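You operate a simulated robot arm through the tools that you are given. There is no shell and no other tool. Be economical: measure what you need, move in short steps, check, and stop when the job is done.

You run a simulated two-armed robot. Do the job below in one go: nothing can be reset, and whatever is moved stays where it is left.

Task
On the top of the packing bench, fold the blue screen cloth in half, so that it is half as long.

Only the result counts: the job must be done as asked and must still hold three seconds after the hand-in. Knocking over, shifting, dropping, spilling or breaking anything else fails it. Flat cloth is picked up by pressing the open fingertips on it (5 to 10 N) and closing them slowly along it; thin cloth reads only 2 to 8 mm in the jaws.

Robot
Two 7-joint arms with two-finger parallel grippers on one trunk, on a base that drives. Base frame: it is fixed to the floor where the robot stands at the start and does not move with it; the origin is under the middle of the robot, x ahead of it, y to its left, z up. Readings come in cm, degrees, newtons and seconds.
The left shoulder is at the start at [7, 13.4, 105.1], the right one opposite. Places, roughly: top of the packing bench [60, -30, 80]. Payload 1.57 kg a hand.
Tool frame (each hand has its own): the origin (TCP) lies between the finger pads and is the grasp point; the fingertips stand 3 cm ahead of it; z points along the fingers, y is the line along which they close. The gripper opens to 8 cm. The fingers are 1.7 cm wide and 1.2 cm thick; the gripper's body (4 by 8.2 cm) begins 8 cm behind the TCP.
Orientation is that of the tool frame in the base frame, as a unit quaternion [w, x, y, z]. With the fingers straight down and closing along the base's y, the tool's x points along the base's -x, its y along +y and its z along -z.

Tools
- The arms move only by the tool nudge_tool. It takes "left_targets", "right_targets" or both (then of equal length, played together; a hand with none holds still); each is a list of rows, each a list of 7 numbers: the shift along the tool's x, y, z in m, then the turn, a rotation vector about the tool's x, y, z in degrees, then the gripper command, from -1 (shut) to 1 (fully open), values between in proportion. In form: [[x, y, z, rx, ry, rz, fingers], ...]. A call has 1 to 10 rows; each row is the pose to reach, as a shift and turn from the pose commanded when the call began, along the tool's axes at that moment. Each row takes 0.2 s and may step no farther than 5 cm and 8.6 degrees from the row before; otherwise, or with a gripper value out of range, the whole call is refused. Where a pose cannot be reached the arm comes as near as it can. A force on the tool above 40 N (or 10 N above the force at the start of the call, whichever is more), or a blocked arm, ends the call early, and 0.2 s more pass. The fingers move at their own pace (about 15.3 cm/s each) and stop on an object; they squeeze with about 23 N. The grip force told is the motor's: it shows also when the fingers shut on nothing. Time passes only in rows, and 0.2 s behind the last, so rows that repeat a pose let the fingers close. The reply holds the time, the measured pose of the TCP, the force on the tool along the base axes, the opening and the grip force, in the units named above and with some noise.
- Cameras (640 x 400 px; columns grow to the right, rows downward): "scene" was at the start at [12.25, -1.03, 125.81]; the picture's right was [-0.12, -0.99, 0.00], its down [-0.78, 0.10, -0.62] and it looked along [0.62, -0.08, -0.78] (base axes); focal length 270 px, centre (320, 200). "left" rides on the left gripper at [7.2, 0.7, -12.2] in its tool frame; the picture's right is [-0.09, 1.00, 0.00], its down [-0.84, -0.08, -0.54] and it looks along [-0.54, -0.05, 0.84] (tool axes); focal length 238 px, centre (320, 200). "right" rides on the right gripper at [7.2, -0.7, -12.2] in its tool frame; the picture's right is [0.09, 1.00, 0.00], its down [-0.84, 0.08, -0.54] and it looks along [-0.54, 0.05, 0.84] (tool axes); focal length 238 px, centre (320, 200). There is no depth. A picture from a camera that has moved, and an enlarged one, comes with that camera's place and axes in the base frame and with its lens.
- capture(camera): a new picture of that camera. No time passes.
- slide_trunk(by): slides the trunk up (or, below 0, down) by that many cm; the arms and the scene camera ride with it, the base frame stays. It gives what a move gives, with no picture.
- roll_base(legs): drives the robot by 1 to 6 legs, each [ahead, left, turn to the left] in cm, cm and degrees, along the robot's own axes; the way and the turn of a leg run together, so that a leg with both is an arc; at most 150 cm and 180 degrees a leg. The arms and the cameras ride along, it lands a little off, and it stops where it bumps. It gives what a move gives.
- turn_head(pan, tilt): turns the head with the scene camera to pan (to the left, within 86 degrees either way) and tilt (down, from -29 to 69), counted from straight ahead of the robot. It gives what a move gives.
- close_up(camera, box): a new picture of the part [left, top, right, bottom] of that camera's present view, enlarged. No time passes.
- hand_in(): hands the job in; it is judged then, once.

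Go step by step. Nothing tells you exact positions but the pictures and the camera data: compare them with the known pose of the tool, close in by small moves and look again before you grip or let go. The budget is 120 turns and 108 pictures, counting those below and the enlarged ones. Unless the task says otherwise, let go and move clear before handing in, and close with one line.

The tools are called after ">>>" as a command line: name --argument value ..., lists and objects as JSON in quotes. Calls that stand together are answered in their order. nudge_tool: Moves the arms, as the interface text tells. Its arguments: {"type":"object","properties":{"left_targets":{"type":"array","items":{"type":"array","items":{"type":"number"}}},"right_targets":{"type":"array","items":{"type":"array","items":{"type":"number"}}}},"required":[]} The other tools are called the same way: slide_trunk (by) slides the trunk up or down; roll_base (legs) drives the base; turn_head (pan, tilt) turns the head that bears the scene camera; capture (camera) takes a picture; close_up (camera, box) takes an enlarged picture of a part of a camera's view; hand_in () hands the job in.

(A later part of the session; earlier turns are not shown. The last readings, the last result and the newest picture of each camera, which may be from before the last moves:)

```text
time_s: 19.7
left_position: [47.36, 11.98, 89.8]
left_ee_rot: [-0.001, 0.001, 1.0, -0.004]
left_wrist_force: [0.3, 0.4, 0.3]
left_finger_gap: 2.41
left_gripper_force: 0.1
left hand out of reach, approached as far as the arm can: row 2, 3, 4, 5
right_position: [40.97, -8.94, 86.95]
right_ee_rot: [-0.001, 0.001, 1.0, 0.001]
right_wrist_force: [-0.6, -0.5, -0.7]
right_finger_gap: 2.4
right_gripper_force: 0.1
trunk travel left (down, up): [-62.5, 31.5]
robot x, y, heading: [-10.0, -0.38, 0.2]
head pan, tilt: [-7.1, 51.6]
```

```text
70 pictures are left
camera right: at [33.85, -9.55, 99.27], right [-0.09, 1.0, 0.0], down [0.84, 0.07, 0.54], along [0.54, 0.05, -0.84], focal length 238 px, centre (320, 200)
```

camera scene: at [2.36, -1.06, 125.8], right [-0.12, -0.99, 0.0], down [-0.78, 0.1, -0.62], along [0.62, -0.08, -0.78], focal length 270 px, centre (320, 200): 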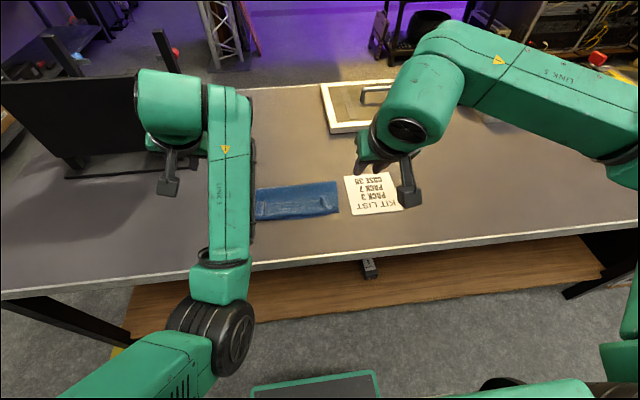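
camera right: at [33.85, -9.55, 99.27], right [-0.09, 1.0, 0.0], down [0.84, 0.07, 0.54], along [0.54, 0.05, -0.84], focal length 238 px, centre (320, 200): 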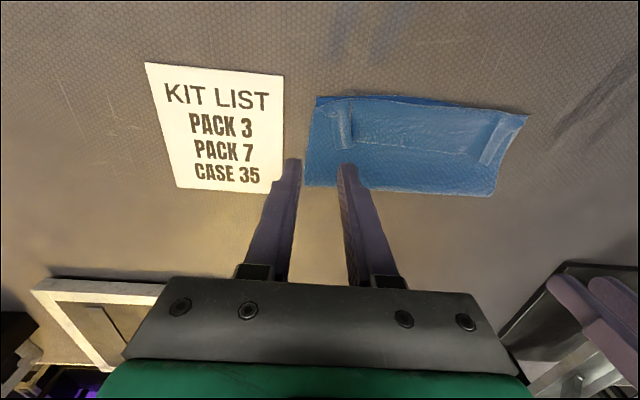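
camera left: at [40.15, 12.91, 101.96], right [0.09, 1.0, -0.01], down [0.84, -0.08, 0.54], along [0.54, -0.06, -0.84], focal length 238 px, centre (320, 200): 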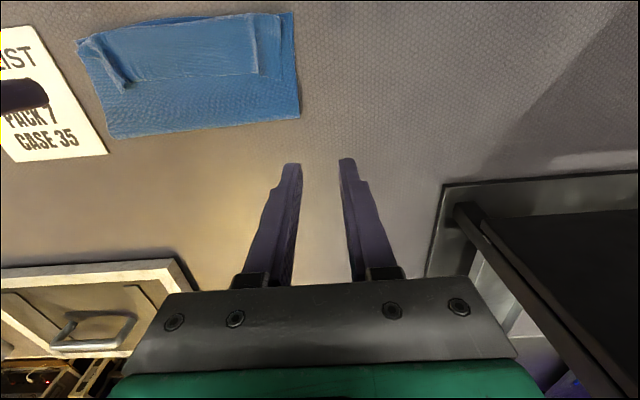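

The ridges sit near the hem at about x=41.8, y≈+6.8 on the left and −6.3 on the right. The left hand has stopped short of its commanded pose, so I'll test it with a small move.

>>> nudge_tool --left_targets '[[0, -0.02, 0.01, 0, 0, 0, -0.4], [0, -0.04, 0.02, 0, 0, 0, -0.4], [0, -0.04, 0.02, 0, 0, 0, -0.4]]'

>>> capture --camera "scene"

```text
time_s: 20.5
left_position: [47.38, 8.13, 87.81]
left_ee_rot: [-0.002, -0.001, 1.0, -0.003]
left_wrist_force: [0.4, -0.7, 1.4]
left_finger_gap: 2.41
left_gripper_force: 0.1
right_position: [40.98, -8.97, 87.14]
right_ee_rot: [-0.001, 0.0, 1.0, 0.001]
right_wrist_force: [1.0, 0.2, 0.0]
right_finger_gap: 2.39
right_gripper_force: 0.0
trunk travel left (down, up): [-62.5, 31.5]
robot x, y, heading: [-10.12, -0.26, 0.1]
head pan, tilt: [-7.1, 51.6]
```

```text
69 pictures are left
camera scene: at [2.3, -0.99, 125.81], right [-0.12, -0.99, 0.0], down [-0.78, 0.1, -0.62], along [0.62, -0.08, -0.78], focal length 270 px, centre (320, 200)
```

scene: 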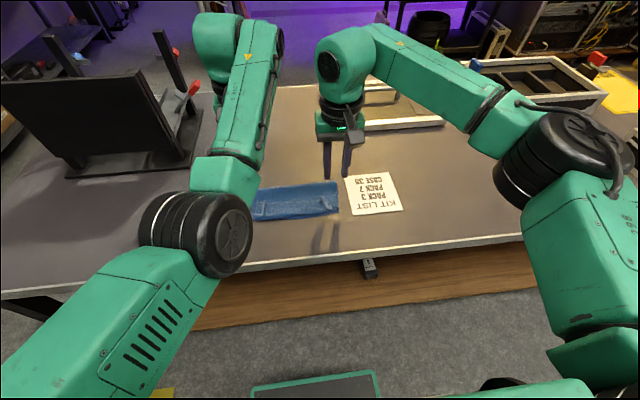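

The left hand answers now. I'll try bringing it back over the left ridge.

>>> nudge_tool --left_targets '[[0.015, -0.002, 0, 0, 0, 0, -0.4], [0.03, -0.004, 0, 0, 0, 0, -0.4], [0.045, -0.007, 0, 0, 0, 0, -0.4], [0.056, -0.01, 0, 0, 0, 0, -0.4], [0.056, -0.01, 0, 0, 0, 0, -0.4]]' --right_targets '[[0, 0.01, 0, 0, 0, 0, -0.4], [0, 0.02, 0, 0, 0, 0, -0.4], [0, 0.025, 0, 0, 0, 0, -0.4], [0, 0.025, 0, 0, 0, 0, -0.4], [0, 0.025, 0, 0, 0, 0, -0.4]]'

>>> capture --camera "left"

>>> capture --camera "right"

```text
time_s: 21.7
left_position: [46.07, 6.63, 86.24]
left_ee_rot: [-0.001, 0.001, 1.0, -0.002]
left_wrist_force: [-0.6, 0.0, 0.1]
left_finger_gap: 2.37
left_gripper_force: 0.0
left hand out of reach, approached as far as the arm can: row 1, 2, 3, 4, 5
right_position: [40.96, -6.51, 87.12]
right_ee_rot: [-0.001, 0.001, 1.0, 0.0]
right_wrist_force: [-0.2, -0.3, -1.8]
right_finger_gap: 2.41
right_gripper_force: 0.0
trunk travel left (down, up): [-62.5, 31.5]
robot x, y, heading: [-9.96, 0.0, -0.1]
head pan, tilt: [-7.1, 51.6]
```

```text
68 pictures are left
camera left: at [38.94, 7.46, 98.47], right [0.09, 1.0, 0.0], down [0.84, -0.08, 0.54], along [0.54, -0.05, -0.84], focal length 238 px, centre (320, 200)
```

left: 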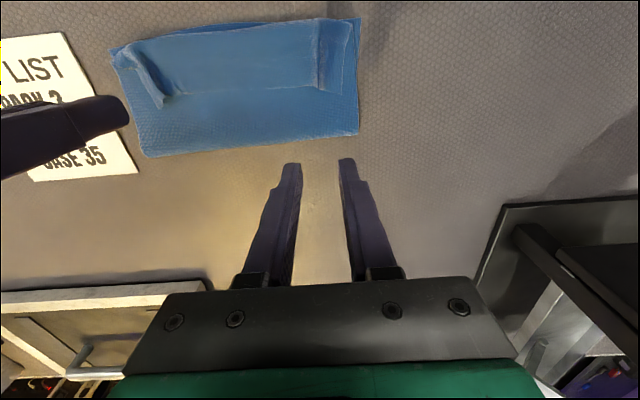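

```text
67 pictures are left
camera right: at [33.79, -7.09, 99.33], right [-0.09, 1.0, 0.0], down [0.84, 0.07, 0.54], along [0.54, 0.05, -0.84], focal length 238 px, centre (320, 200)
```

right: 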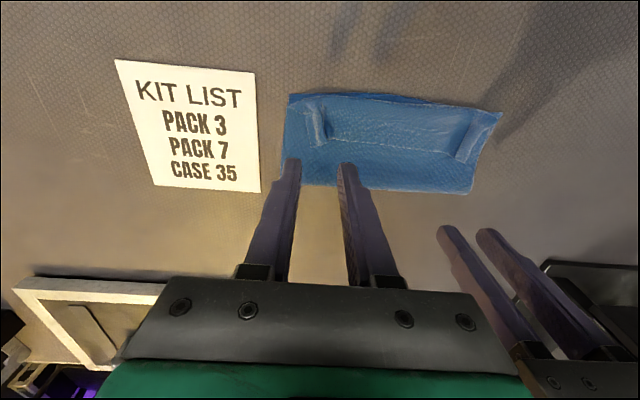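

The left elbow has swung inward and the arm is at a limit. I'll take the left hand up and out toward its starting pose to recover the better arm shape.

>>> nudge_tool --left_targets '[[-0.01, 0.02, -0.02, 0, 0, 0, -0.4], [-0.015, 0.05, -0.04, 0, 0, 0, -0.4], [-0.015, 0.09, -0.05, 0, 0, 0, -0.4], [-0.01, 0.13, -0.06, 0, 0, 0, -0.4], [0, 0.17, -0.06, 0, 0, 0, -0.4], [0.02, 0.19, -0.06, 0, 0, 0, -0.4], [0.05, 0.19, -0.06, 0, 0, 0, -0.4]]'

>>> capture --camera "scene"

```text
time_s: 23.3
left_position: [42.71, 26.76, 92.01]
left_ee_rot: [-0.002, 0.001, 1.0, -0.002]
left_wrist_force: [0.1, 0.1, 0.2]
left_finger_gap: 2.4
left_gripper_force: 0.1
left hand out of reach, approached as far as the arm can: row 7
right_position: [40.93, -6.46, 86.99]
right_ee_rot: [-0.002, 0.001, 1.0, 0.001]
right_wrist_force: [-0.7, -0.5, 0.1]
right_finger_gap: 2.41
right_gripper_force: 0.1
trunk travel left (down, up): [-62.5, 31.5]
robot x, y, heading: [-9.91, 0.0, 0.1]
head pan, tilt: [-7.1, 51.6]
```

```text
66 pictures are left
camera scene: at [2.3, -0.97, 125.81], right [-0.12, -0.99, 0.0], down [-0.78, 0.1, -0.62], along [0.62, -0.08, -0.78], focal length 270 px, centre (320, 200)
```

scene: 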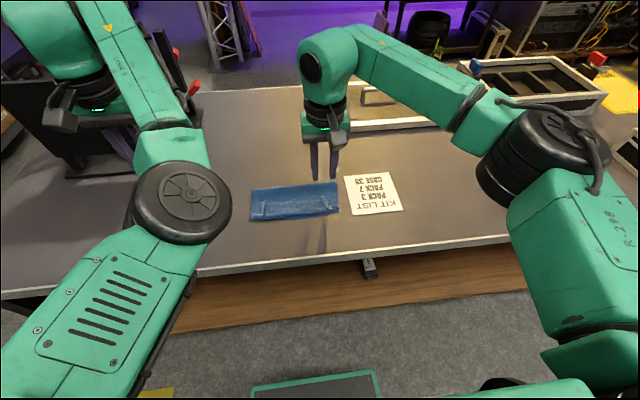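

The left arm reaches better with the wrist further out, so I'll tilt both tools the other way, with the fingers leaning back toward the robot. That also suits a grip close to the hem.

>>> nudge_tool --left_targets '[[-0.0086, -0.036, 0.004, 0, 6, 0, -0.4], [-0.0172, -0.072, 0.008, 0, 12, 0, -0.4], [-0.0258, -0.108, 0.012, 0, 18, 0, -0.4], [-0.0344, -0.144, 0.016, 0, 24, 0, -0.4], [-0.043, -0.19, 0.02, 0, 30, 0, -0.4]]' --right_targets '[[-0.007, 0, 0.004, 0, 6, 0, -0.4], [-0.014, 0, 0.008, 0, 12, 0, -0.4], [-0.021, 0.001, 0.012, 0, 18, 0, -0.4], [-0.028, 0.001, 0.016, 0, 24, 0, -0.4], [-0.035, 0.002, 0.02, 0, 30, 0, -0.4]]'

>>> capture --camera "left"

>>> capture --camera "right"

```text
time_s: 24.5
left_position: [38.8, 9.95, 89.94]
left_ee_rot: [-0.257, 0.0, 0.966, 0.002]
left_wrist_force: [0.3, -0.5, -0.3]
left_finger_gap: 2.39
left_gripper_force: 0.0
left hand out of reach, approached as far as the arm can: row 3, 4, 5
right_position: [38.22, -6.22, 85.64]
right_ee_rot: [-0.243, 0.001, 0.97, 0.003]
right_wrist_force: [-0.5, -0.4, 0.2]
right_finger_gap: 2.4
right_gripper_force: 0.1
right hand out of reach, approached as far as the arm can: row 3, 4, 5
trunk travel left (down, up): [-62.5, 31.5]
robot x, y, heading: [-10.12, 0.05, 0.1]
head pan, tilt: [-7.1, 51.6]
```

```text
65 pictures are left
camera left: at [38.63, 10.66, 104.08], right [0.08, 1.0, -0.04], down [1.0, -0.08, 0.05], along [0.05, -0.05, -1.0], focal length 238 px, centre (320, 200)
```

left: 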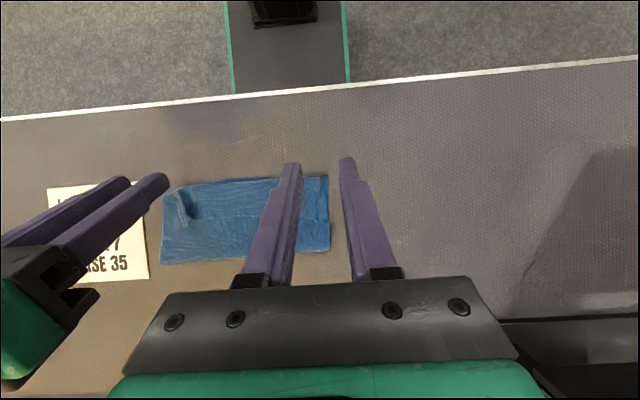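

```text
64 pictures are left
camera right: at [37.61, -7.02, 99.84], right [-0.08, 1.0, 0.05], down [0.99, 0.07, 0.08], along [0.08, 0.05, -1.0], focal length 238 px, centre (320, 200)
```

right: 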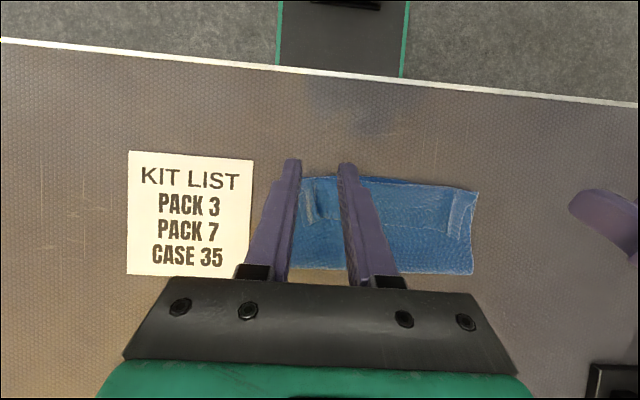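

Both arms are now at their outer limit, so I'll drive forward 6 cm to bring the hands over the hem.

>>> roll_base --legs '[[6, 0, 0]]'

>>> capture --camera "scene"

>>> capture --camera "right"

>>> capture --camera "left"

```text
time_s: 25.5
left_position: [44.82, 10.05, 89.83]
left_ee_rot: [-0.258, 0.001, 0.966, -0.002]
left_wrist_force: [-0.6, 0.2, -0.2]
left_finger_gap: 2.38
left_gripper_force: 0.1
right_position: [44.19, -6.15, 85.62]
right_ee_rot: [-0.244, 0.001, 0.97, 0.001]
right_wrist_force: [0.6, 0.7, -0.5]
right_finger_gap: 2.41
right_gripper_force: 0.0
trunk travel left (down, up): [-62.5, 31.5]
robot x, y, heading: [-3.81, -0.17, -0.2]
head pan, tilt: [-7.1, 51.6]
```

```text
63 pictures are left
camera scene: at [8.28, -1.03, 125.82], right [-0.12, -0.99, 0.0], down [-0.78, 0.1, -0.62], along [0.62, -0.08, -0.78], focal length 270 px, centre (320, 200)
```

scene: 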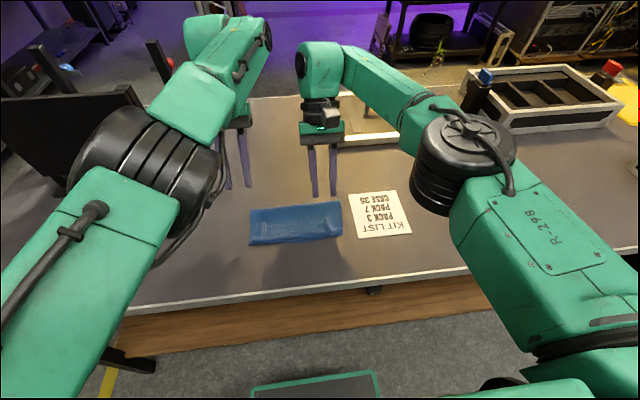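

```text
62 pictures are left
camera right: at [43.58, -6.78, 99.85], right [-0.08, 1.0, 0.05], down [0.99, 0.07, 0.08], along [0.08, 0.05, -1.0], focal length 238 px, centre (320, 200)
```

right: 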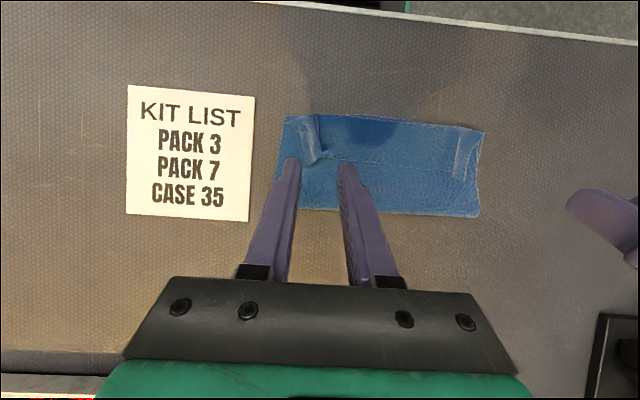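

```text
61 pictures are left
camera left: at [44.6, 10.86, 104.0], right [0.08, 1.0, -0.05], down [1.0, -0.08, 0.05], along [0.05, -0.05, -1.0], focal length 238 px, centre (320, 200)
```

left: 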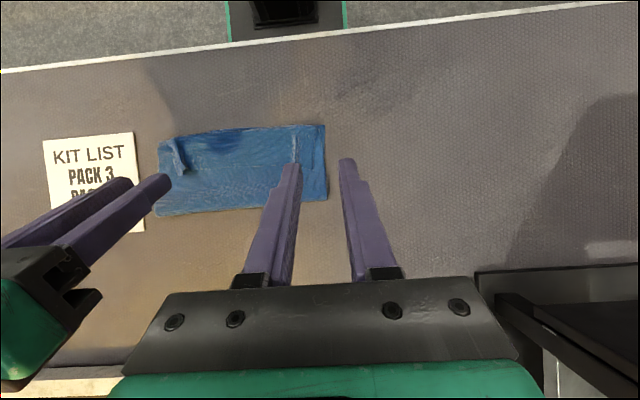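

The left elbow has recovered its outward shape. The ridges' hem ends are at about (41.4, 7.3) and (41.4, −6.1), so I'll lower to just above them with the fingers straddling.

>>> nudge_tool --left_targets '[[-0.0063, -0.0138, 0.0229, 0, 0, 0, -0.4], [-0.0126, -0.0275, 0.0459, 0, 0, 0, -0.4], [-0.0189, -0.0275, 0.0688, 0, 0, 0, -0.4], [-0.0252, -0.0275, 0.0918, 0, 0, 0, -0.4]]' --right_targets '[[-0.0017, 0, 0.0132, 0, 0, 0, -0.4], [-0.0035, 0, 0.0265, 0, 0, 0, -0.4], [-0.0052, 0, 0.0397, 0, 0, 0, -0.4], [-0.0069, 0.0005, 0.053, 0, 0, 0, -0.4]]'

>>> close_up --camera "left" --box '[160, 50, 480, 250]'

>>> close_up --camera "right" --box '[160, 50, 480, 250]'

>>> close_up --camera "scene" --box '[220, 170, 380, 270]'

```text
time_s: 26.5
left_position: [44.7, 8.56, 81.91]
left_ee_rot: [-0.261, 0.001, 0.965, -0.003]
left_wrist_force: [0.5, 0.5, -0.9]
left_finger_gap: 2.38
left_gripper_force: 0.1
left hand out of reach, approached as far as the arm can: row 1, 2, 3, 4
right_position: [42.34, -5.94, 80.58]
right_ee_rot: [-0.244, 0.001, 0.97, 0.002]
right_wrist_force: [0.0, 0.6, -0.8]
right_finger_gap: 2.42
right_gripper_force: 0.1
trunk travel left (down, up): [-62.5, 31.5]
robot x, y, heading: [-3.68, 0.41, -0.2]
head pan, tilt: [-7.1, 51.6]
```

```text
2.00 times, centred on (320, 150) of left
camera zoom: at [44.56, 9.31, 96.07], right [0.08, 1.0, -0.05], down [1.0, -0.08, 0.05], along [0.04, -0.06, -1.0], focal length 477 px, centre (320, 300)
```

zoom: 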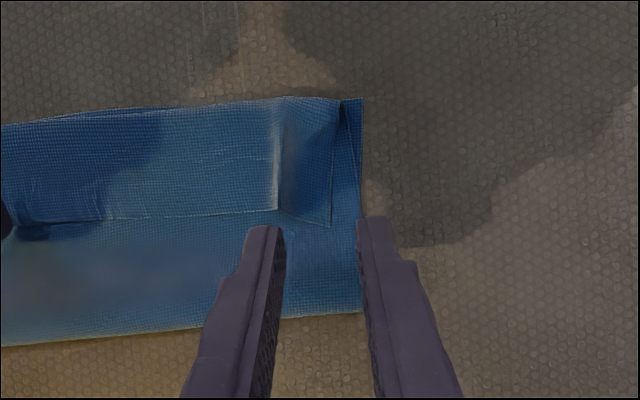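

```text
2.00 times, centred on (320, 150) of right
camera zoom: at [41.82, -6.66, 94.79], right [-0.08, 1.0, 0.05], down [0.99, 0.07, 0.08], along [0.08, 0.05, -1.0], focal length 477 px, centre (320, 300)
```

zoom: 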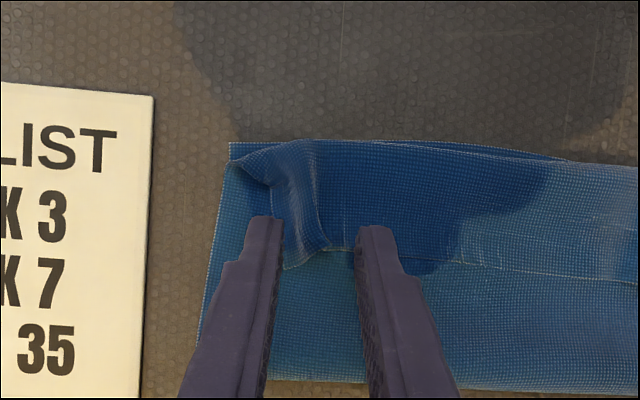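

```text
4.00 times, centred on (300, 220) of scene
camera zoom: at [8.49, -0.95, 125.8], right [-0.12, -0.99, 0.0], down [-0.78, 0.1, -0.62], along [0.62, -0.08, -0.78], focal length 1082 px, centre (400, 120)
```

zoom: 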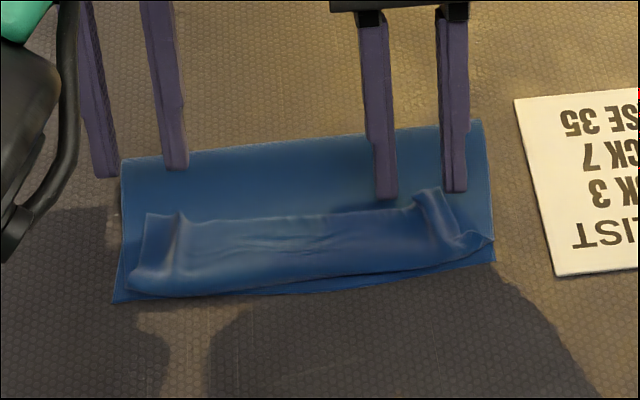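

The right hand straddles its ridge nicely, but the left stopped about 2 cm short. I'll nudge it again in small steps.

>>> nudge_tool --left_targets '[[0.004, -0.004, 0.003, 0, 0, 0, -0.4], [0.008, -0.008, 0.006, 0, 0, 0, -0.4], [0.0115, -0.012, 0.01, 0, 0, 0, -0.4], [0.0137, -0.012, 0.0227, 0, 0, 0, -0.4], [0.0137, -0.012, 0.0227, 0, 0, 0, -0.4]]'

>>> close_up --camera "left" --box '[160, 50, 480, 250]'

>>> capture --camera "scene"

```text
time_s: 27.7
left_position: [44.6, 8.42, 81.88]
left_ee_rot: [-0.259, 0.002, 0.966, -0.001]
left_wrist_force: [0.5, 0.6, 0.0]
left_finger_gap: 2.41
left_gripper_force: 0.0
left hand out of reach, approached as far as the arm can: row 1, 2, 3, 4, 5
right_position: [42.34, -6.01, 80.71]
right_ee_rot: [-0.244, 0.001, 0.97, 0.002]
right_wrist_force: [-0.7, -0.8, -0.4]
right_finger_gap: 2.4
right_gripper_force: 0.1
trunk travel left (down, up): [-62.5, 31.5]
robot x, y, heading: [-3.63, 0.14, -0.4]
head pan, tilt: [-7.1, 51.6]
```

```text
2.00 times, centred on (320, 150) of left
camera zoom: at [44.44, 9.26, 96.17], right [0.08, 1.0, -0.05], down [1.0, -0.08, 0.05], along [0.04, -0.05, -1.0], focal length 477 px, centre (320, 300)
```

zoom: 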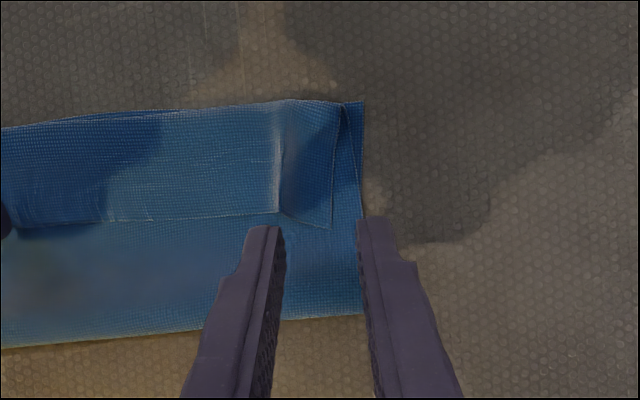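

```text
56 pictures are left
camera scene: at [8.32, -1.02, 125.81], right [-0.12, -0.99, 0.0], down [-0.78, 0.1, -0.62], along [0.62, -0.08, -0.78], focal length 270 px, centre (320, 200)
```

scene: 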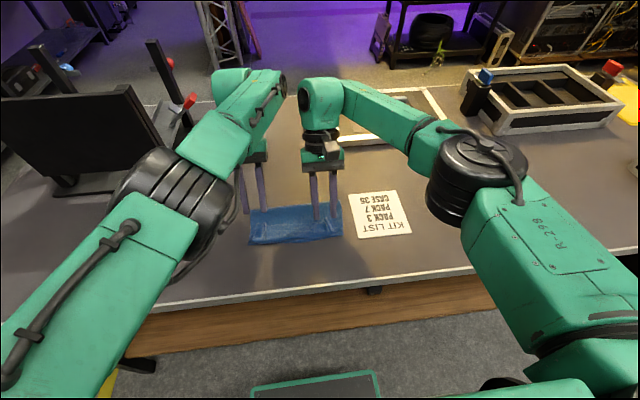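

The left wrist seems to be limited at this tilt. I'll reduce its tilt to about −10° while moving to the ridge.

>>> nudge_tool --left_targets '[[0.0069, -0.0028, -0.0004, 0, -5, 0, -0.4], [0.0137, -0.0055, -0.0008, 0, -10, 0, -0.4], [0.0206, -0.0083, -0.0012, 0, -15, 0, -0.4], [0.0274, -0.011, -0.0015, 0, -20, 0, -0.4], [0.0274, -0.011, -0.0015, 0, -20, 0, -0.4]]'

>>> close_up --camera "left" --box '[160, 50, 480, 250]'

```text
time_s: 28.9
left_position: [48.5, 15.91, 90.78]
left_ee_rot: [-0.129, 0.001, 0.992, -0.005]
left_wrist_force: [1.5, 0.3, -0.1]
left_finger_gap: 2.41
left_gripper_force: 0.0
left hand out of reach, approached as far as the arm can: row 1, 2, 3, 4, 5
right_position: [42.37, -6.09, 80.52]
right_ee_rot: [-0.244, 0.001, 0.97, 0.002]
right_wrist_force: [0.8, -0.3, -0.1]
right_finger_gap: 2.39
right_gripper_force: 0.1
trunk travel left (down, up): [-62.5, 31.5]
robot x, y, heading: [-3.92, 0.32, -0.3]
head pan, tilt: [-7.1, 51.6]
```

```text
2.00 times, centred on (320, 150) of left
camera zoom: at [44.65, 16.86, 104.42], right [0.09, 1.0, -0.03], down [0.95, -0.08, 0.31], along [0.31, -0.06, -0.95], focal length 477 px, centre (320, 300)
```

zoom: 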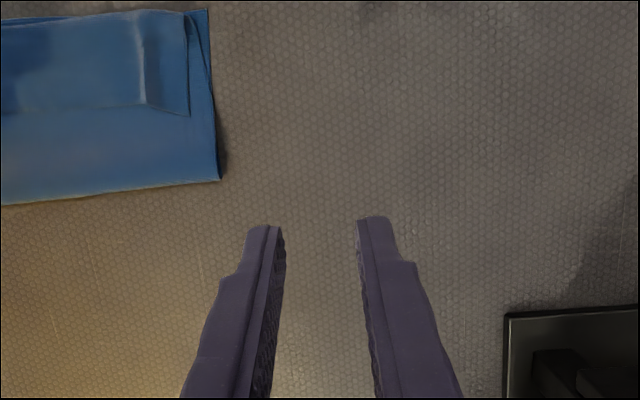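

The left arm seems to be limited by bending too tightly. I'll raise the trunk and back the base up a little to give it more room.

>>> slide_trunk --by 12

>>> roll_base --legs '[[-8, 0, 0]]'

```text
time_s: 30.4
left_position: [48.46, 16.0, 102.86]
left_ee_rot: [-0.128, 0.002, 0.992, -0.005]
left_wrist_force: [-0.1, 0.7, 0.0]
left_finger_gap: 2.41
left_gripper_force: 0.1
right_position: [42.22, -6.0, 92.61]
right_ee_rot: [-0.242, 0.0, 0.97, 0.001]
right_wrist_force: [-0.2, -0.3, 0.2]
right_finger_gap: 2.38
right_gripper_force: 0.0
trunk travel left (down, up): [-74.5, 19.5]
robot x, y, heading: [-4.12, 0.19, -0.0]
head pan, tilt: [-7.1, 51.6]
```

```text
time_s: 31.4
left_position: [40.66, 16.01, 102.7]
left_ee_rot: [-0.13, 0.002, 0.992, -0.005]
left_wrist_force: [0.0, -0.2, -1.0]
left_finger_gap: 2.38
left_gripper_force: 0.1
right_position: [34.52, -5.93, 92.6]
right_ee_rot: [-0.243, 0.001, 0.97, 0.002]
right_wrist_force: [-0.7, -0.5, -0.8]
right_finger_gap: 2.39
right_gripper_force: 0.1
trunk travel left (down, up): [-74.5, 19.5]
robot x, y, heading: [-12.13, -0.47, -0.1]
head pan, tilt: [-7.1, 51.6]
```

Now I'll bring both hands down toward the ridges with a small backward lean.

>>> nudge_tool --left_targets '[[-0.0126, -0.0174, 0.0374, 0, 0, 0, -0.4], [-0.0252, -0.0348, 0.0748, 0, 0, 0, -0.4], [-0.0378, -0.0522, 0.1122, 0, 0, 0, -0.4], [-0.0504, -0.0696, 0.1496, 0, 0, 0, -0.4], [-0.063, -0.087, 0.187, 0, 0, 0, -0.4]]' --right_targets '[[-0.0228, 0, 0.0096, 0, -2.6, 0, -0.4], [-0.0456, 0, 0.0192, 0, -5.2, 0, -0.4], [-0.0684, 0, 0.0289, 0, -7.8, 0, -0.4], [-0.0912, 0, 0.0385, 0, -10.4, 0, -0.4], [-0.114, 0, 0.0481, 0, -13, 0, -0.4]]'

>>> capture --camera "scene"

```text
time_s: 32.6
left_position: [40.56, 8.0, 83.75]
left_ee_rot: [-0.128, 0.0, 0.992, -0.006]
left_wrist_force: [0.2, 0.1, 0.3]
left_finger_gap: 2.4
left_gripper_force: 0.0
left hand out of reach, approached as far as the arm can: row 1, 2, 3, 5
right_position: [39.67, -4.39, 84.51]
right_ee_rot: [-0.131, 0.001, 0.991, 0.0]
right_wrist_force: [-0.5, 0.4, 0.5]
right_finger_gap: 2.41
right_gripper_force: 0.0
right hand out of reach, approached as far as the arm can: row 4, 5
trunk travel left (down, up): [-74.5, 19.5]
robot x, y, heading: [-11.74, 0.41, 0.1]
head pan, tilt: [-7.1, 51.6]
```

```text
54 pictures are left
camera scene: at [0.23, -0.67, 137.84], right [-0.12, -0.99, 0.0], down [-0.78, 0.09, -0.62], along [0.62, -0.08, -0.78], focal length 270 px, centre (320, 200)
```

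scene: 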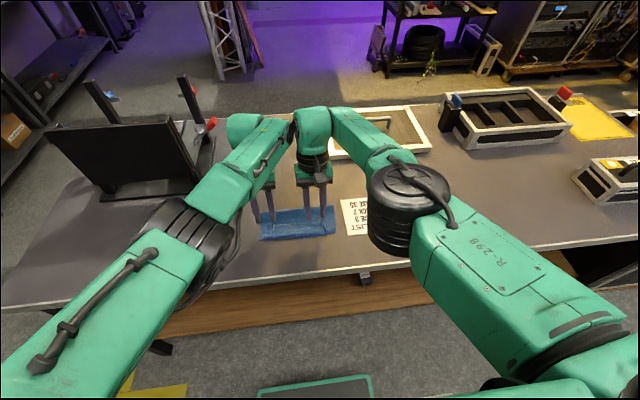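

Now the arms are only slightly short. I'll drive forward 2.5 cm and look at both.

>>> roll_base --legs '[[2.5, 0, 0]]'

>>> close_up --camera "left" --box '[160, 50, 480, 250]'

>>> close_up --camera "right" --box '[160, 50, 480, 250]'

```text
time_s: 33.4
left_position: [42.9, 7.86, 83.96]
left_ee_rot: [-0.127, 0.001, 0.992, -0.004]
left_wrist_force: [-0.8, -0.4, 0.7]
left_finger_gap: 2.42
left_gripper_force: 0.1
right_position: [41.99, -4.53, 84.78]
right_ee_rot: [-0.129, 0.001, 0.992, 0.002]
right_wrist_force: [-0.7, 0.0, 0.2]
right_finger_gap: 2.39
right_gripper_force: 0.1
trunk travel left (down, up): [-74.5, 19.5]
robot x, y, heading: [-9.6, -0.31, -0.1]
head pan, tilt: [-7.1, 51.6]
```

```text
2.00 times, centred on (320, 150) of left
camera zoom: at [38.95, 8.75, 97.51], right [0.09, 1.0, -0.03], down [0.95, -0.08, 0.32], along [0.31, -0.06, -0.95], focal length 477 px, centre (320, 300)
```

zoom: 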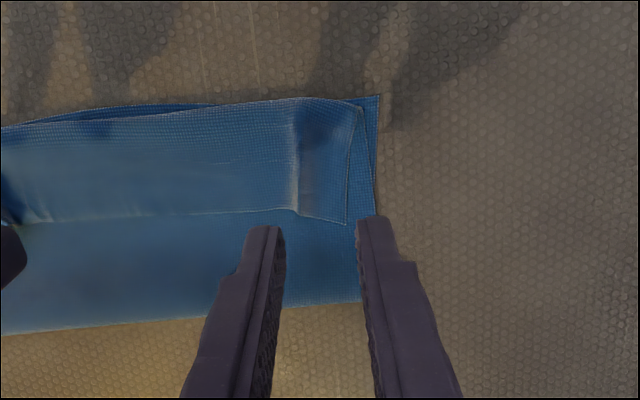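

```text
2.00 times, centred on (320, 150) of right
camera zoom: at [38.25, -5.25, 98.42], right [-0.09, 1.0, 0.03], down [0.95, 0.07, 0.31], along [0.31, 0.05, -0.95], focal length 477 px, centre (320, 300)
```

zoom: 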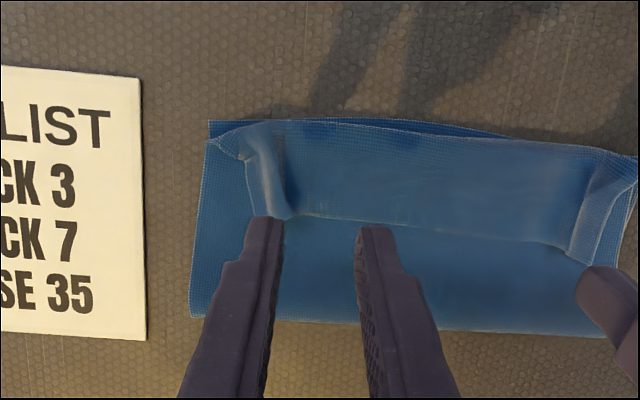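

The ridge hem ends are at (41.6, 6.9) and (41.5, −6.0). I'll lower both hands around them.

>>> nudge_tool --left_targets '[[0.0003, -0.005, 0.0147, 0, 0, 0, -0.4], [0.0006, -0.01, 0.0294, 0, 0, 0, -0.4], [0.0009, -0.01, 0.0441, 0, 0, 0, -0.4], [0.0009, -0.01, 0.0441, 0, 0, 0, -0.4]]' --right_targets '[[-0.0033, -0.0075, 0.0167, 0, 0, 0, -0.4], [-0.0066, -0.015, 0.0333, 0, 0, 0, -0.4], [-0.01, -0.015, 0.05, 0, 0, 0, -0.4], [-0.01, -0.015, 0.05, 0, 0, 0, -0.4]]'

>>> close_up --camera "left" --box '[160, 50, 480, 250]'

>>> close_up --camera "right" --box '[160, 50, 480, 250]'

```text
time_s: 34.4
left_position: [41.57, 7.08, 79.59]
left_ee_rot: [-0.129, 0.002, 0.992, -0.005]
left_wrist_force: [-0.5, -0.9, 0.3]
left_finger_gap: 2.4
left_gripper_force: 0.0
left hand out of reach, approached as far as the arm can: row 3, 4
right_position: [41.32, -6.06, 79.59]
right_ee_rot: [-0.131, 0.002, 0.991, 0.001]
right_wrist_force: [0.4, -0.3, 0.2]
right_finger_gap: 2.39
right_gripper_force: 0.1
right hand out of reach, approached as far as the arm can: row 2, 3, 4
trunk travel left (down, up): [-74.5, 19.5]
robot x, y, heading: [-9.35, 0.08, 0.1]
head pan, tilt: [-7.1, 51.6]
```

```text
2.00 times, centred on (320, 150) of left
camera zoom: at [37.78, 7.96, 93.19], right [0.09, 1.0, -0.03], down [0.95, -0.08, 0.31], along [0.31, -0.06, -0.95], focal length 477 px, centre (320, 300)
```

zoom: 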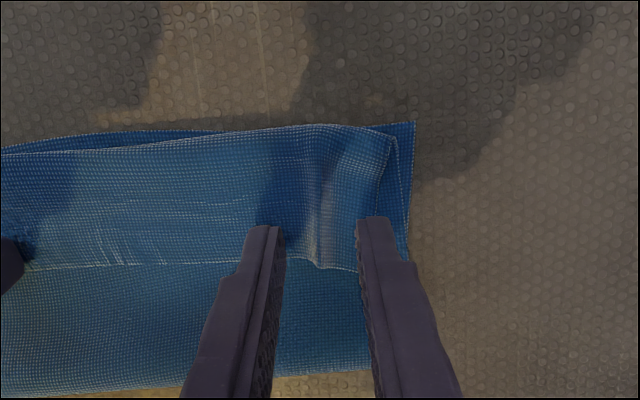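

```text
2.00 times, centred on (320, 150) of right
camera zoom: at [37.53, -6.8, 93.29], right [-0.09, 1.0, 0.03], down [0.95, 0.07, 0.31], along [0.3, 0.05, -0.95], focal length 477 px, centre (320, 300)
```

zoom: 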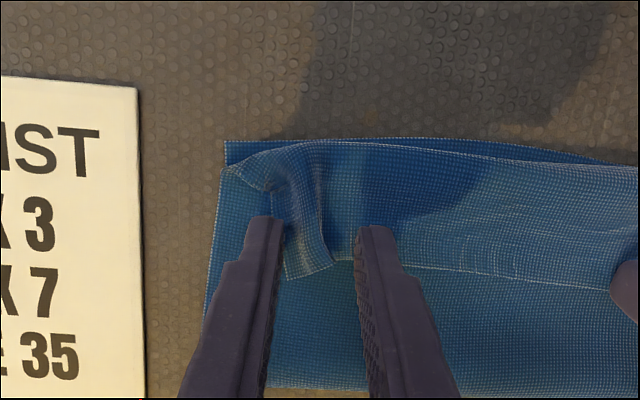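

Both hands straddle the ridges right at the hem. I'll press very lightly and close.

>>> nudge_tool --left_targets '[[-0.0009, 0, 0.0034, 0, 0, 0, -0.4], [-0.0009, 0, 0.0034, 0, 0, 0, -0.5], [-0.0009, 0, 0.0034, 0, 0, 0, -0.6], [-0.0009, 0, 0.0034, 0, 0, 0, -0.7], [-0.0009, 0, 0.0034, 0, 0, 0, -0.8], [-0.0009, 0, 0.0034, 0, 0, 0, -0.9], [-0.0009, 0, 0.0034, 0, 0, 0, -1], [-0.0009, 0, 0.0034, 0, 0, 0, -1]]' --right_targets '[[-0.0009, 0, 0.0034, 0, 0, 0, -0.4], [-0.0009, 0, 0.0034, 0, 0, 0, -0.5], [-0.0009, 0, 0.0034, 0, 0, 0, -0.6], [-0.0009, 0, 0.0034, 0, 0, 0, -0.7], [-0.0009, 0, 0.0034, 0, 0, 0, -0.8], [-0.0009, 0, 0.0034, 0, 0, 0, -0.9], [-0.0009, 0, 0.0034, 0, 0, 0, -1], [-0.0009, 0, 0.0034, 0, 0, 0, -1]]'

>>> close_up --camera "left" --box '[160, 50, 480, 250]'

>>> close_up --camera "right" --box '[160, 50, 480, 250]'

```text
time_s: 36.2
left_position: [41.55, 7.07, 79.35]
left_ee_rot: [-0.126, 0.001, 0.992, -0.005]
left_wrist_force: [0.3, -8.2, 4.0]
left_finger_gap: 0.17
left_gripper_force: 23.2
right_position: [41.21, -6.06, 79.39]
right_ee_rot: [-0.13, 0.001, 0.992, 0.002]
right_wrist_force: [0.5, 8.6, 1.4]
right_finger_gap: 0.22
right_gripper_force: 23.2
trunk travel left (down, up): [-74.5, 19.5]
robot x, y, heading: [-9.51, 0.17, 0.3]
head pan, tilt: [-7.1, 51.6]
```

```text
2.00 times, centred on (320, 150) of left
camera zoom: at [37.68, 7.97, 92.92], right [0.09, 1.0, -0.03], down [0.95, -0.07, 0.32], along [0.31, -0.06, -0.95], focal length 477 px, centre (320, 300)
```

zoom: 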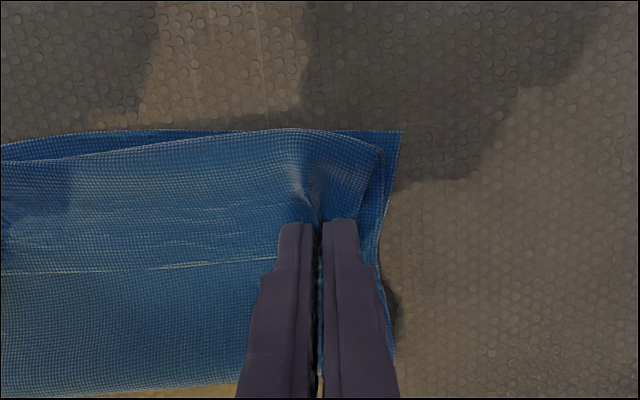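

```text
2.00 times, centred on (320, 150) of right
camera zoom: at [37.44, -6.77, 93.02], right [-0.09, 1.0, 0.03], down [0.95, 0.07, 0.31], along [0.3, 0.05, -0.95], focal length 477 px, centre (320, 300)
```

zoom: 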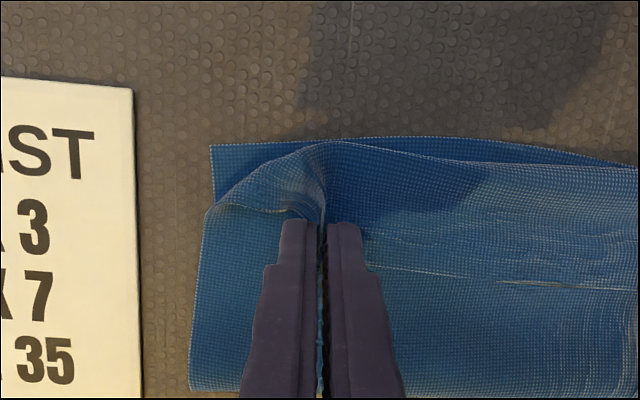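

Both hands grip again (0.17 and 0.22 cm). I'll lift 5 cm and check that only the hem layer comes up.

>>> nudge_tool --left_targets '[[0.0025, -0.003, -0.0097, 0, 0, 0, -1], [0.006, -0.003, -0.0187, 0, 0, 0, -1], [0.0105, -0.003, -0.0286, 0, 0, 0, -1], [0.0155, -0.003, -0.038, 0, 0, 0, -1], [0.0225, -0.003, -0.046, 0, 0, 0, -1]]' --right_targets '[[0.0025, 0.003, -0.0097, 0, 0, 0, -1], [0.006, 0.003, -0.0187, 0, 0, 0, -1], [0.0105, 0.003, -0.0286, 0, 0, 0, -1], [0.0155, 0.003, -0.038, 0, 0, 0, -1], [0.0225, 0.003, -0.046, 0, 0, 0, -1]]'

>>> capture --camera "left"

>>> close_up --camera "scene" --box '[220, 160, 380, 260]'

```text
time_s: 37.4
left_position: [42.69, 6.36, 83.75]
left_ee_rot: [-0.129, 0.001, 0.992, -0.005]
left_wrist_force: [0.7, -0.3, -0.1]
left_finger_gap: 0.16
left_gripper_force: 22.2
left hand out of reach, approached as far as the arm can: row 1, 2, 3, 4, 5
right_position: [40.3, -5.84, 84.29]
right_ee_rot: [-0.132, 0.001, 0.991, 0.002]
right_wrist_force: [-0.4, 0.1, 1.3]
right_finger_gap: 0.22
right_gripper_force: 23.3
trunk travel left (down, up): [-74.5, 19.5]
robot x, y, heading: [-9.34, 0.02, 0.2]
head pan, tilt: [-7.1, 51.6]
```

```text
47 pictures are left
camera left: at [38.78, 7.25, 97.47], right [0.09, 1.0, -0.03], down [0.95, -0.08, 0.31], along [0.31, -0.06, -0.95], focal length 238 px, centre (320, 200)
```

left: 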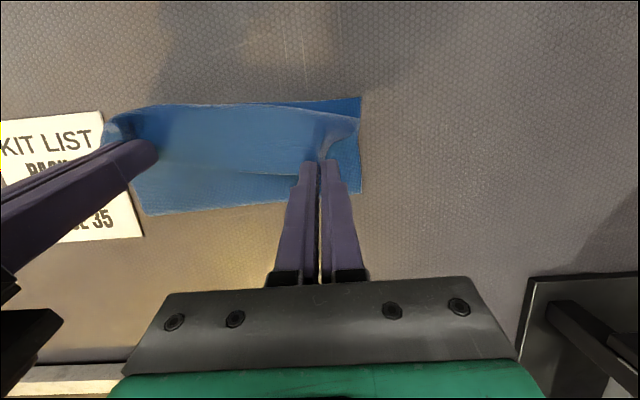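

```text
4.00 times, centred on (300, 210) of scene
camera zoom: at [2.85, -1.05, 137.81], right [-0.12, -0.99, 0.0], down [-0.78, 0.1, -0.62], along [0.62, -0.08, -0.78], focal length 1082 px, centre (400, 160)
```

zoom: 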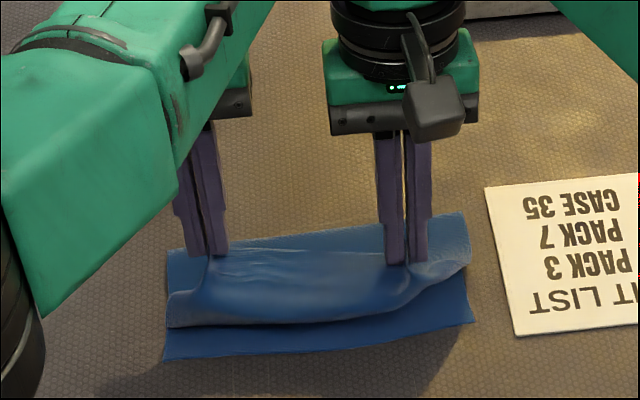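

Only the hem layer came up. To avoid the left arm's limits I'll carry the cloth with the trunk and base instead, starting with the trunk up 8 cm.

>>> slide_trunk --by 8

>>> nudge_tool --left_targets '[[0.001, 0.001, 0.011, 0, 0, 0, -1], [0.001, 0.003, 0.022, 0, 0, 0, -1], [0.001, 0.004, 0.033, 0, 0, 0, -1], [0.0005, 0.004, 0.0451, 0, 0, 0, -1]]' --right_targets '[[-0.0056, 0, 0.0115, 0, 0, 0, -1], [-0.0112, 0, 0.023, 0, 0, 0, -1], [-0.0168, 0, 0.0345, 0, 0, 0, -1], [-0.0225, -0.001, 0.046, 0, 0, 0, -1]]'

>>> capture --camera "left"

>>> capture --camera "scene"

```text
time_s: 38.6
left_position: [42.75, 6.35, 91.79]
left_ee_rot: [-0.128, 0.002, 0.992, -0.004]
left_wrist_force: [0.4, 0.3, 1.0]
left_finger_gap: 0.17
left_gripper_force: 23.3
right_position: [40.35, -5.75, 92.3]
right_ee_rot: [-0.131, 0.001, 0.991, 0.001]
right_wrist_force: [0.2, 0.6, -0.2]
right_finger_gap: 0.22
right_gripper_force: 22.6
trunk travel left (down, up): [-82.5, 11.5]
robot x, y, heading: [-9.65, 0.02, -0.1]
head pan, tilt: [-7.1, 51.6]
```

```text
time_s: 39.6
left_position: [41.47, 6.72, 87.37]
left_ee_rot: [-0.129, 0.002, 0.992, -0.005]
left_wrist_force: [-0.7, 0.4, 0.1]
left_finger_gap: 0.14
left_gripper_force: 22.9
right_position: [41.44, -5.74, 87.93]
right_ee_rot: [-0.126, -0.001, 0.992, 0.002]
right_wrist_force: [0.1, 0.4, -1.3]
right_finger_gap: 0.21
right_gripper_force: 22.8
right hand out of reach, approached as far as the arm can: row 4
trunk travel left (down, up): [-82.5, 11.5]
robot x, y, heading: [-9.37, 0.09, 0.3]
head pan, tilt: [-7.1, 51.6]
```

```text
45 pictures are left
camera left: at [37.6, 7.71, 101.03], right [0.09, 1.0, -0.03], down [0.95, -0.08, 0.31], along [0.31, -0.06, -0.95], focal length 238 px, centre (320, 200)
```

left: 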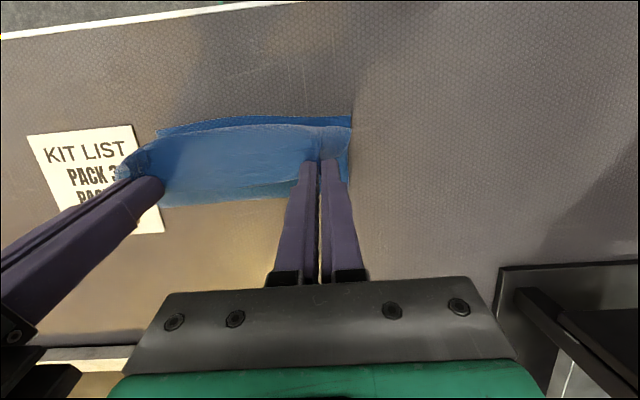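

```text
44 pictures are left
camera scene: at [2.9, -0.94, 145.81], right [-0.12, -0.99, 0.0], down [-0.78, 0.1, -0.62], along [0.62, -0.08, -0.78], focal length 270 px, centre (320, 200)
```

scene: 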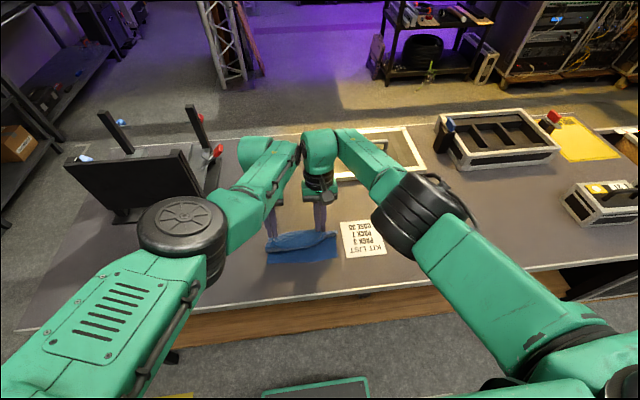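

Both hands are level at x≈41.5. Next I'll drive forward 11 cm so the sheet opens and the fold line can re-form farther out.

>>> roll_base --legs '[[11, 0, 0]]'

>>> capture --camera "left"

>>> close_up --camera "scene" --box '[220, 190, 400, 302]'

```text
time_s: 40.8
left_position: [52.28, 6.73, 87.49]
left_ee_rot: [-0.128, 0.001, 0.992, -0.004]
left_wrist_force: [0.7, -0.9, -1.0]
left_finger_gap: 0.18
left_gripper_force: 23.1
right_position: [52.3, -5.71, 88.01]
right_ee_rot: [-0.125, 0.0, 0.992, 0.003]
right_wrist_force: [-0.3, -0.5, -0.6]
right_finger_gap: 0.23
right_gripper_force: 23.1
trunk travel left (down, up): [-82.5, 11.5]
robot x, y, heading: [1.4, -0.37, 0.3]
head pan, tilt: [-7.1, 51.6]
```

```text
43 pictures are left
camera left: at [48.41, 7.68, 101.13], right [0.09, 1.0, -0.03], down [0.95, -0.08, 0.31], along [0.31, -0.06, -0.95], focal length 238 px, centre (320, 200)
```

left: 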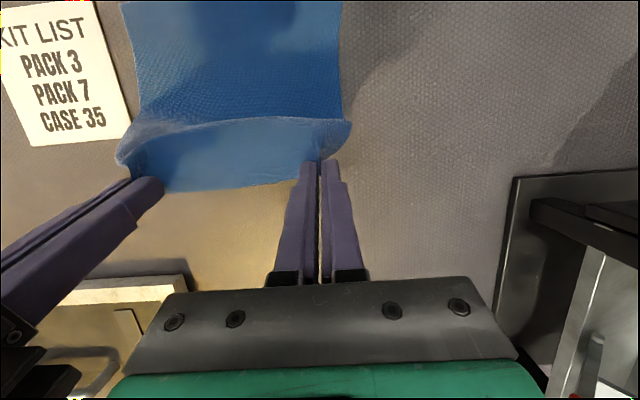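

```text
3.56 times, centred on (310, 246) of scene
camera zoom: at [13.64, -1.0, 145.83], right [-0.12, -0.99, 0.0], down [-0.78, 0.1, -0.62], along [0.62, -0.08, -0.78], focal length 961 px, centre (356, 36)
```

zoom: 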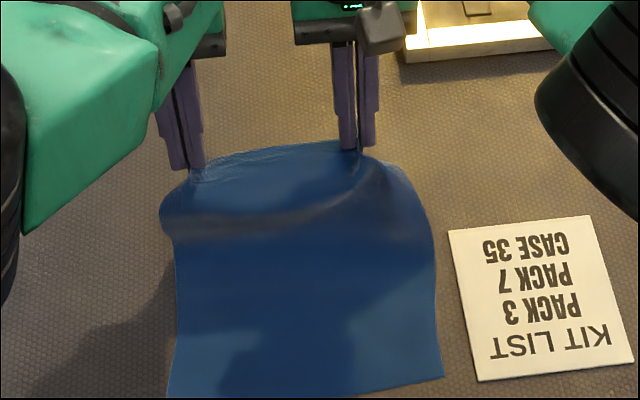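

The sheet opened well. Before planning a longer drive backward, I'll check the floor beside and behind the robot with the head.

>>> turn_head --pan 86 --tilt 35

>>> capture --camera "scene"

>>> turn_head --pan -86 --tilt 35

>>> capture --camera "scene"

>>> turn_head --pan -7.1 --tilt 51.6

```text
time_s: 42.5
left_position: [52.37, 6.86, 87.34]
left_ee_rot: [-0.128, 0.001, 0.992, -0.005]
left_wrist_force: [0.6, -0.8, -0.6]
left_finger_gap: 0.16
left_gripper_force: 22.9
right_position: [52.45, -5.61, 87.87]
right_ee_rot: [-0.127, -0.001, 0.992, 0.003]
right_wrist_force: [0.9, -0.8, -0.4]
right_finger_gap: 0.17
right_gripper_force: 23.4
trunk travel left (down, up): [-82.5, 11.5]
robot x, y, heading: [1.5, -0.12, -0.0]
head pan, tilt: [85.9, 35.0]
```

```text
41 pictures are left
camera scene: at [6.96, 8.7, 148.2], right [1.0, -0.07, 0.0], down [-0.04, -0.57, -0.82], along [0.06, 0.82, -0.57], focal length 270 px, centre (320, 200)
```

scene: 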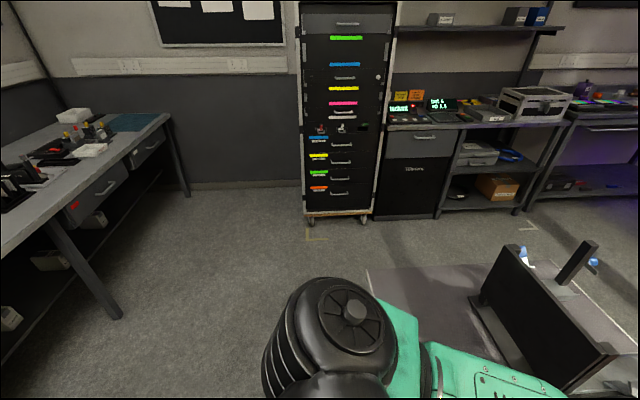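

```text
time_s: 45.1
left_position: [52.53, 6.8, 87.38]
left_ee_rot: [-0.129, 0.001, 0.992, -0.005]
left_wrist_force: [0.2, -0.3, -0.3]
left_finger_gap: 0.16
left_gripper_force: 22.6
right_position: [52.38, -5.65, 87.91]
right_ee_rot: [-0.127, -0.001, 0.992, 0.002]
right_wrist_force: [0.0, -0.1, -0.5]
right_finger_gap: 0.21
right_gripper_force: 22.9
trunk travel left (down, up): [-82.5, 11.5]
robot x, y, heading: [1.48, 0.49, 0.1]
head pan, tilt: [-85.9, 35.0]
```

```text
40 pictures are left
camera scene: at [7.0, -8.87, 148.2], right [-1.0, -0.07, 0.0], down [-0.04, 0.57, -0.82], along [0.06, -0.82, -0.57], focal length 270 px, centre (320, 200)
```

scene: 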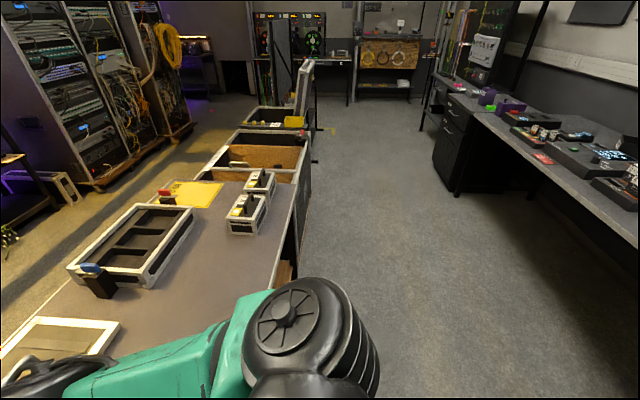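

```text
time_s: 46.6
left_position: [52.55, 6.75, 87.4]
left_ee_rot: [-0.129, 0.001, 0.992, -0.005]
left_wrist_force: [0.1, 0.1, 0.1]
left_finger_gap: 0.16
left_gripper_force: 22.9
right_position: [52.34, -5.67, 87.89]
right_ee_rot: [-0.126, -0.001, 0.992, 0.002]
right_wrist_force: [0.4, -0.8, -0.7]
right_finger_gap: 0.22
right_gripper_force: 23.3
trunk travel left (down, up): [-82.5, 11.5]
robot x, y, heading: [1.52, -0.11, 0.1]
head pan, tilt: [-7.1, 51.6]
```

There is clear floor behind the robot, with the nearest bench about 1 m back. I'll back up 6 cm and then swing both tools forward about their wrists by 15°.

>>> roll_base --legs '[[-6, 0, 0]]'

>>> nudge_tool --left_targets '[[-0.0173, 0, -0.0023, 0, -5, 0, -1], [-0.0346, 0, -0.0045, 0, -10, 0, -1], [-0.052, 0, -0.0068, 0, -15, 0, -1], [-0.052, 0, -0.0068, 0, -15, 0, -1]]' --right_targets '[[-0.0173, 0, -0.0023, 0, -5, 0, -1], [-0.0346, 0, -0.0045, 0, -10, 0, -1], [-0.052, 0, -0.0068, 0, -15, 0, -1], [-0.052, 0, -0.0068, 0, -15, 0, -1]]'

```text
time_s: 47.6
left_position: [46.85, 6.8, 87.21]
left_ee_rot: [-0.131, 0.002, 0.991, -0.005]
left_wrist_force: [0.7, -0.2, 0.8]
left_finger_gap: 0.16
left_gripper_force: 23.0
right_position: [46.82, -5.62, 87.76]
right_ee_rot: [-0.128, 0.0, 0.992, 0.003]
right_wrist_force: [-0.4, 0.5, -0.3]
right_finger_gap: 0.21
right_gripper_force: 23.0
trunk travel left (down, up): [-82.5, 11.5]
robot x, y, heading: [-4.4, 0.14, 0.2]
head pan, tilt: [-7.1, 51.6]
```

```text
time_s: 48.6
left_position: [51.83, 6.7, 86.66]
left_ee_rot: [0.001, 0.001, 1.0, -0.005]
left_wrist_force: [-0.5, -1.2, -0.1]
left_finger_gap: 0.19
left_gripper_force: 23.1
right_position: [51.71, -5.72, 87.26]
right_ee_rot: [0.005, -0.001, 1.0, 0.003]
right_wrist_force: [0.2, 1.2, 0.0]
right_finger_gap: 0.22
right_gripper_force: 23.1
trunk travel left (down, up): [-82.5, 11.5]
robot x, y, heading: [-4.29, -0.0, -0.2]
head pan, tilt: [-7.1, 51.6]
```

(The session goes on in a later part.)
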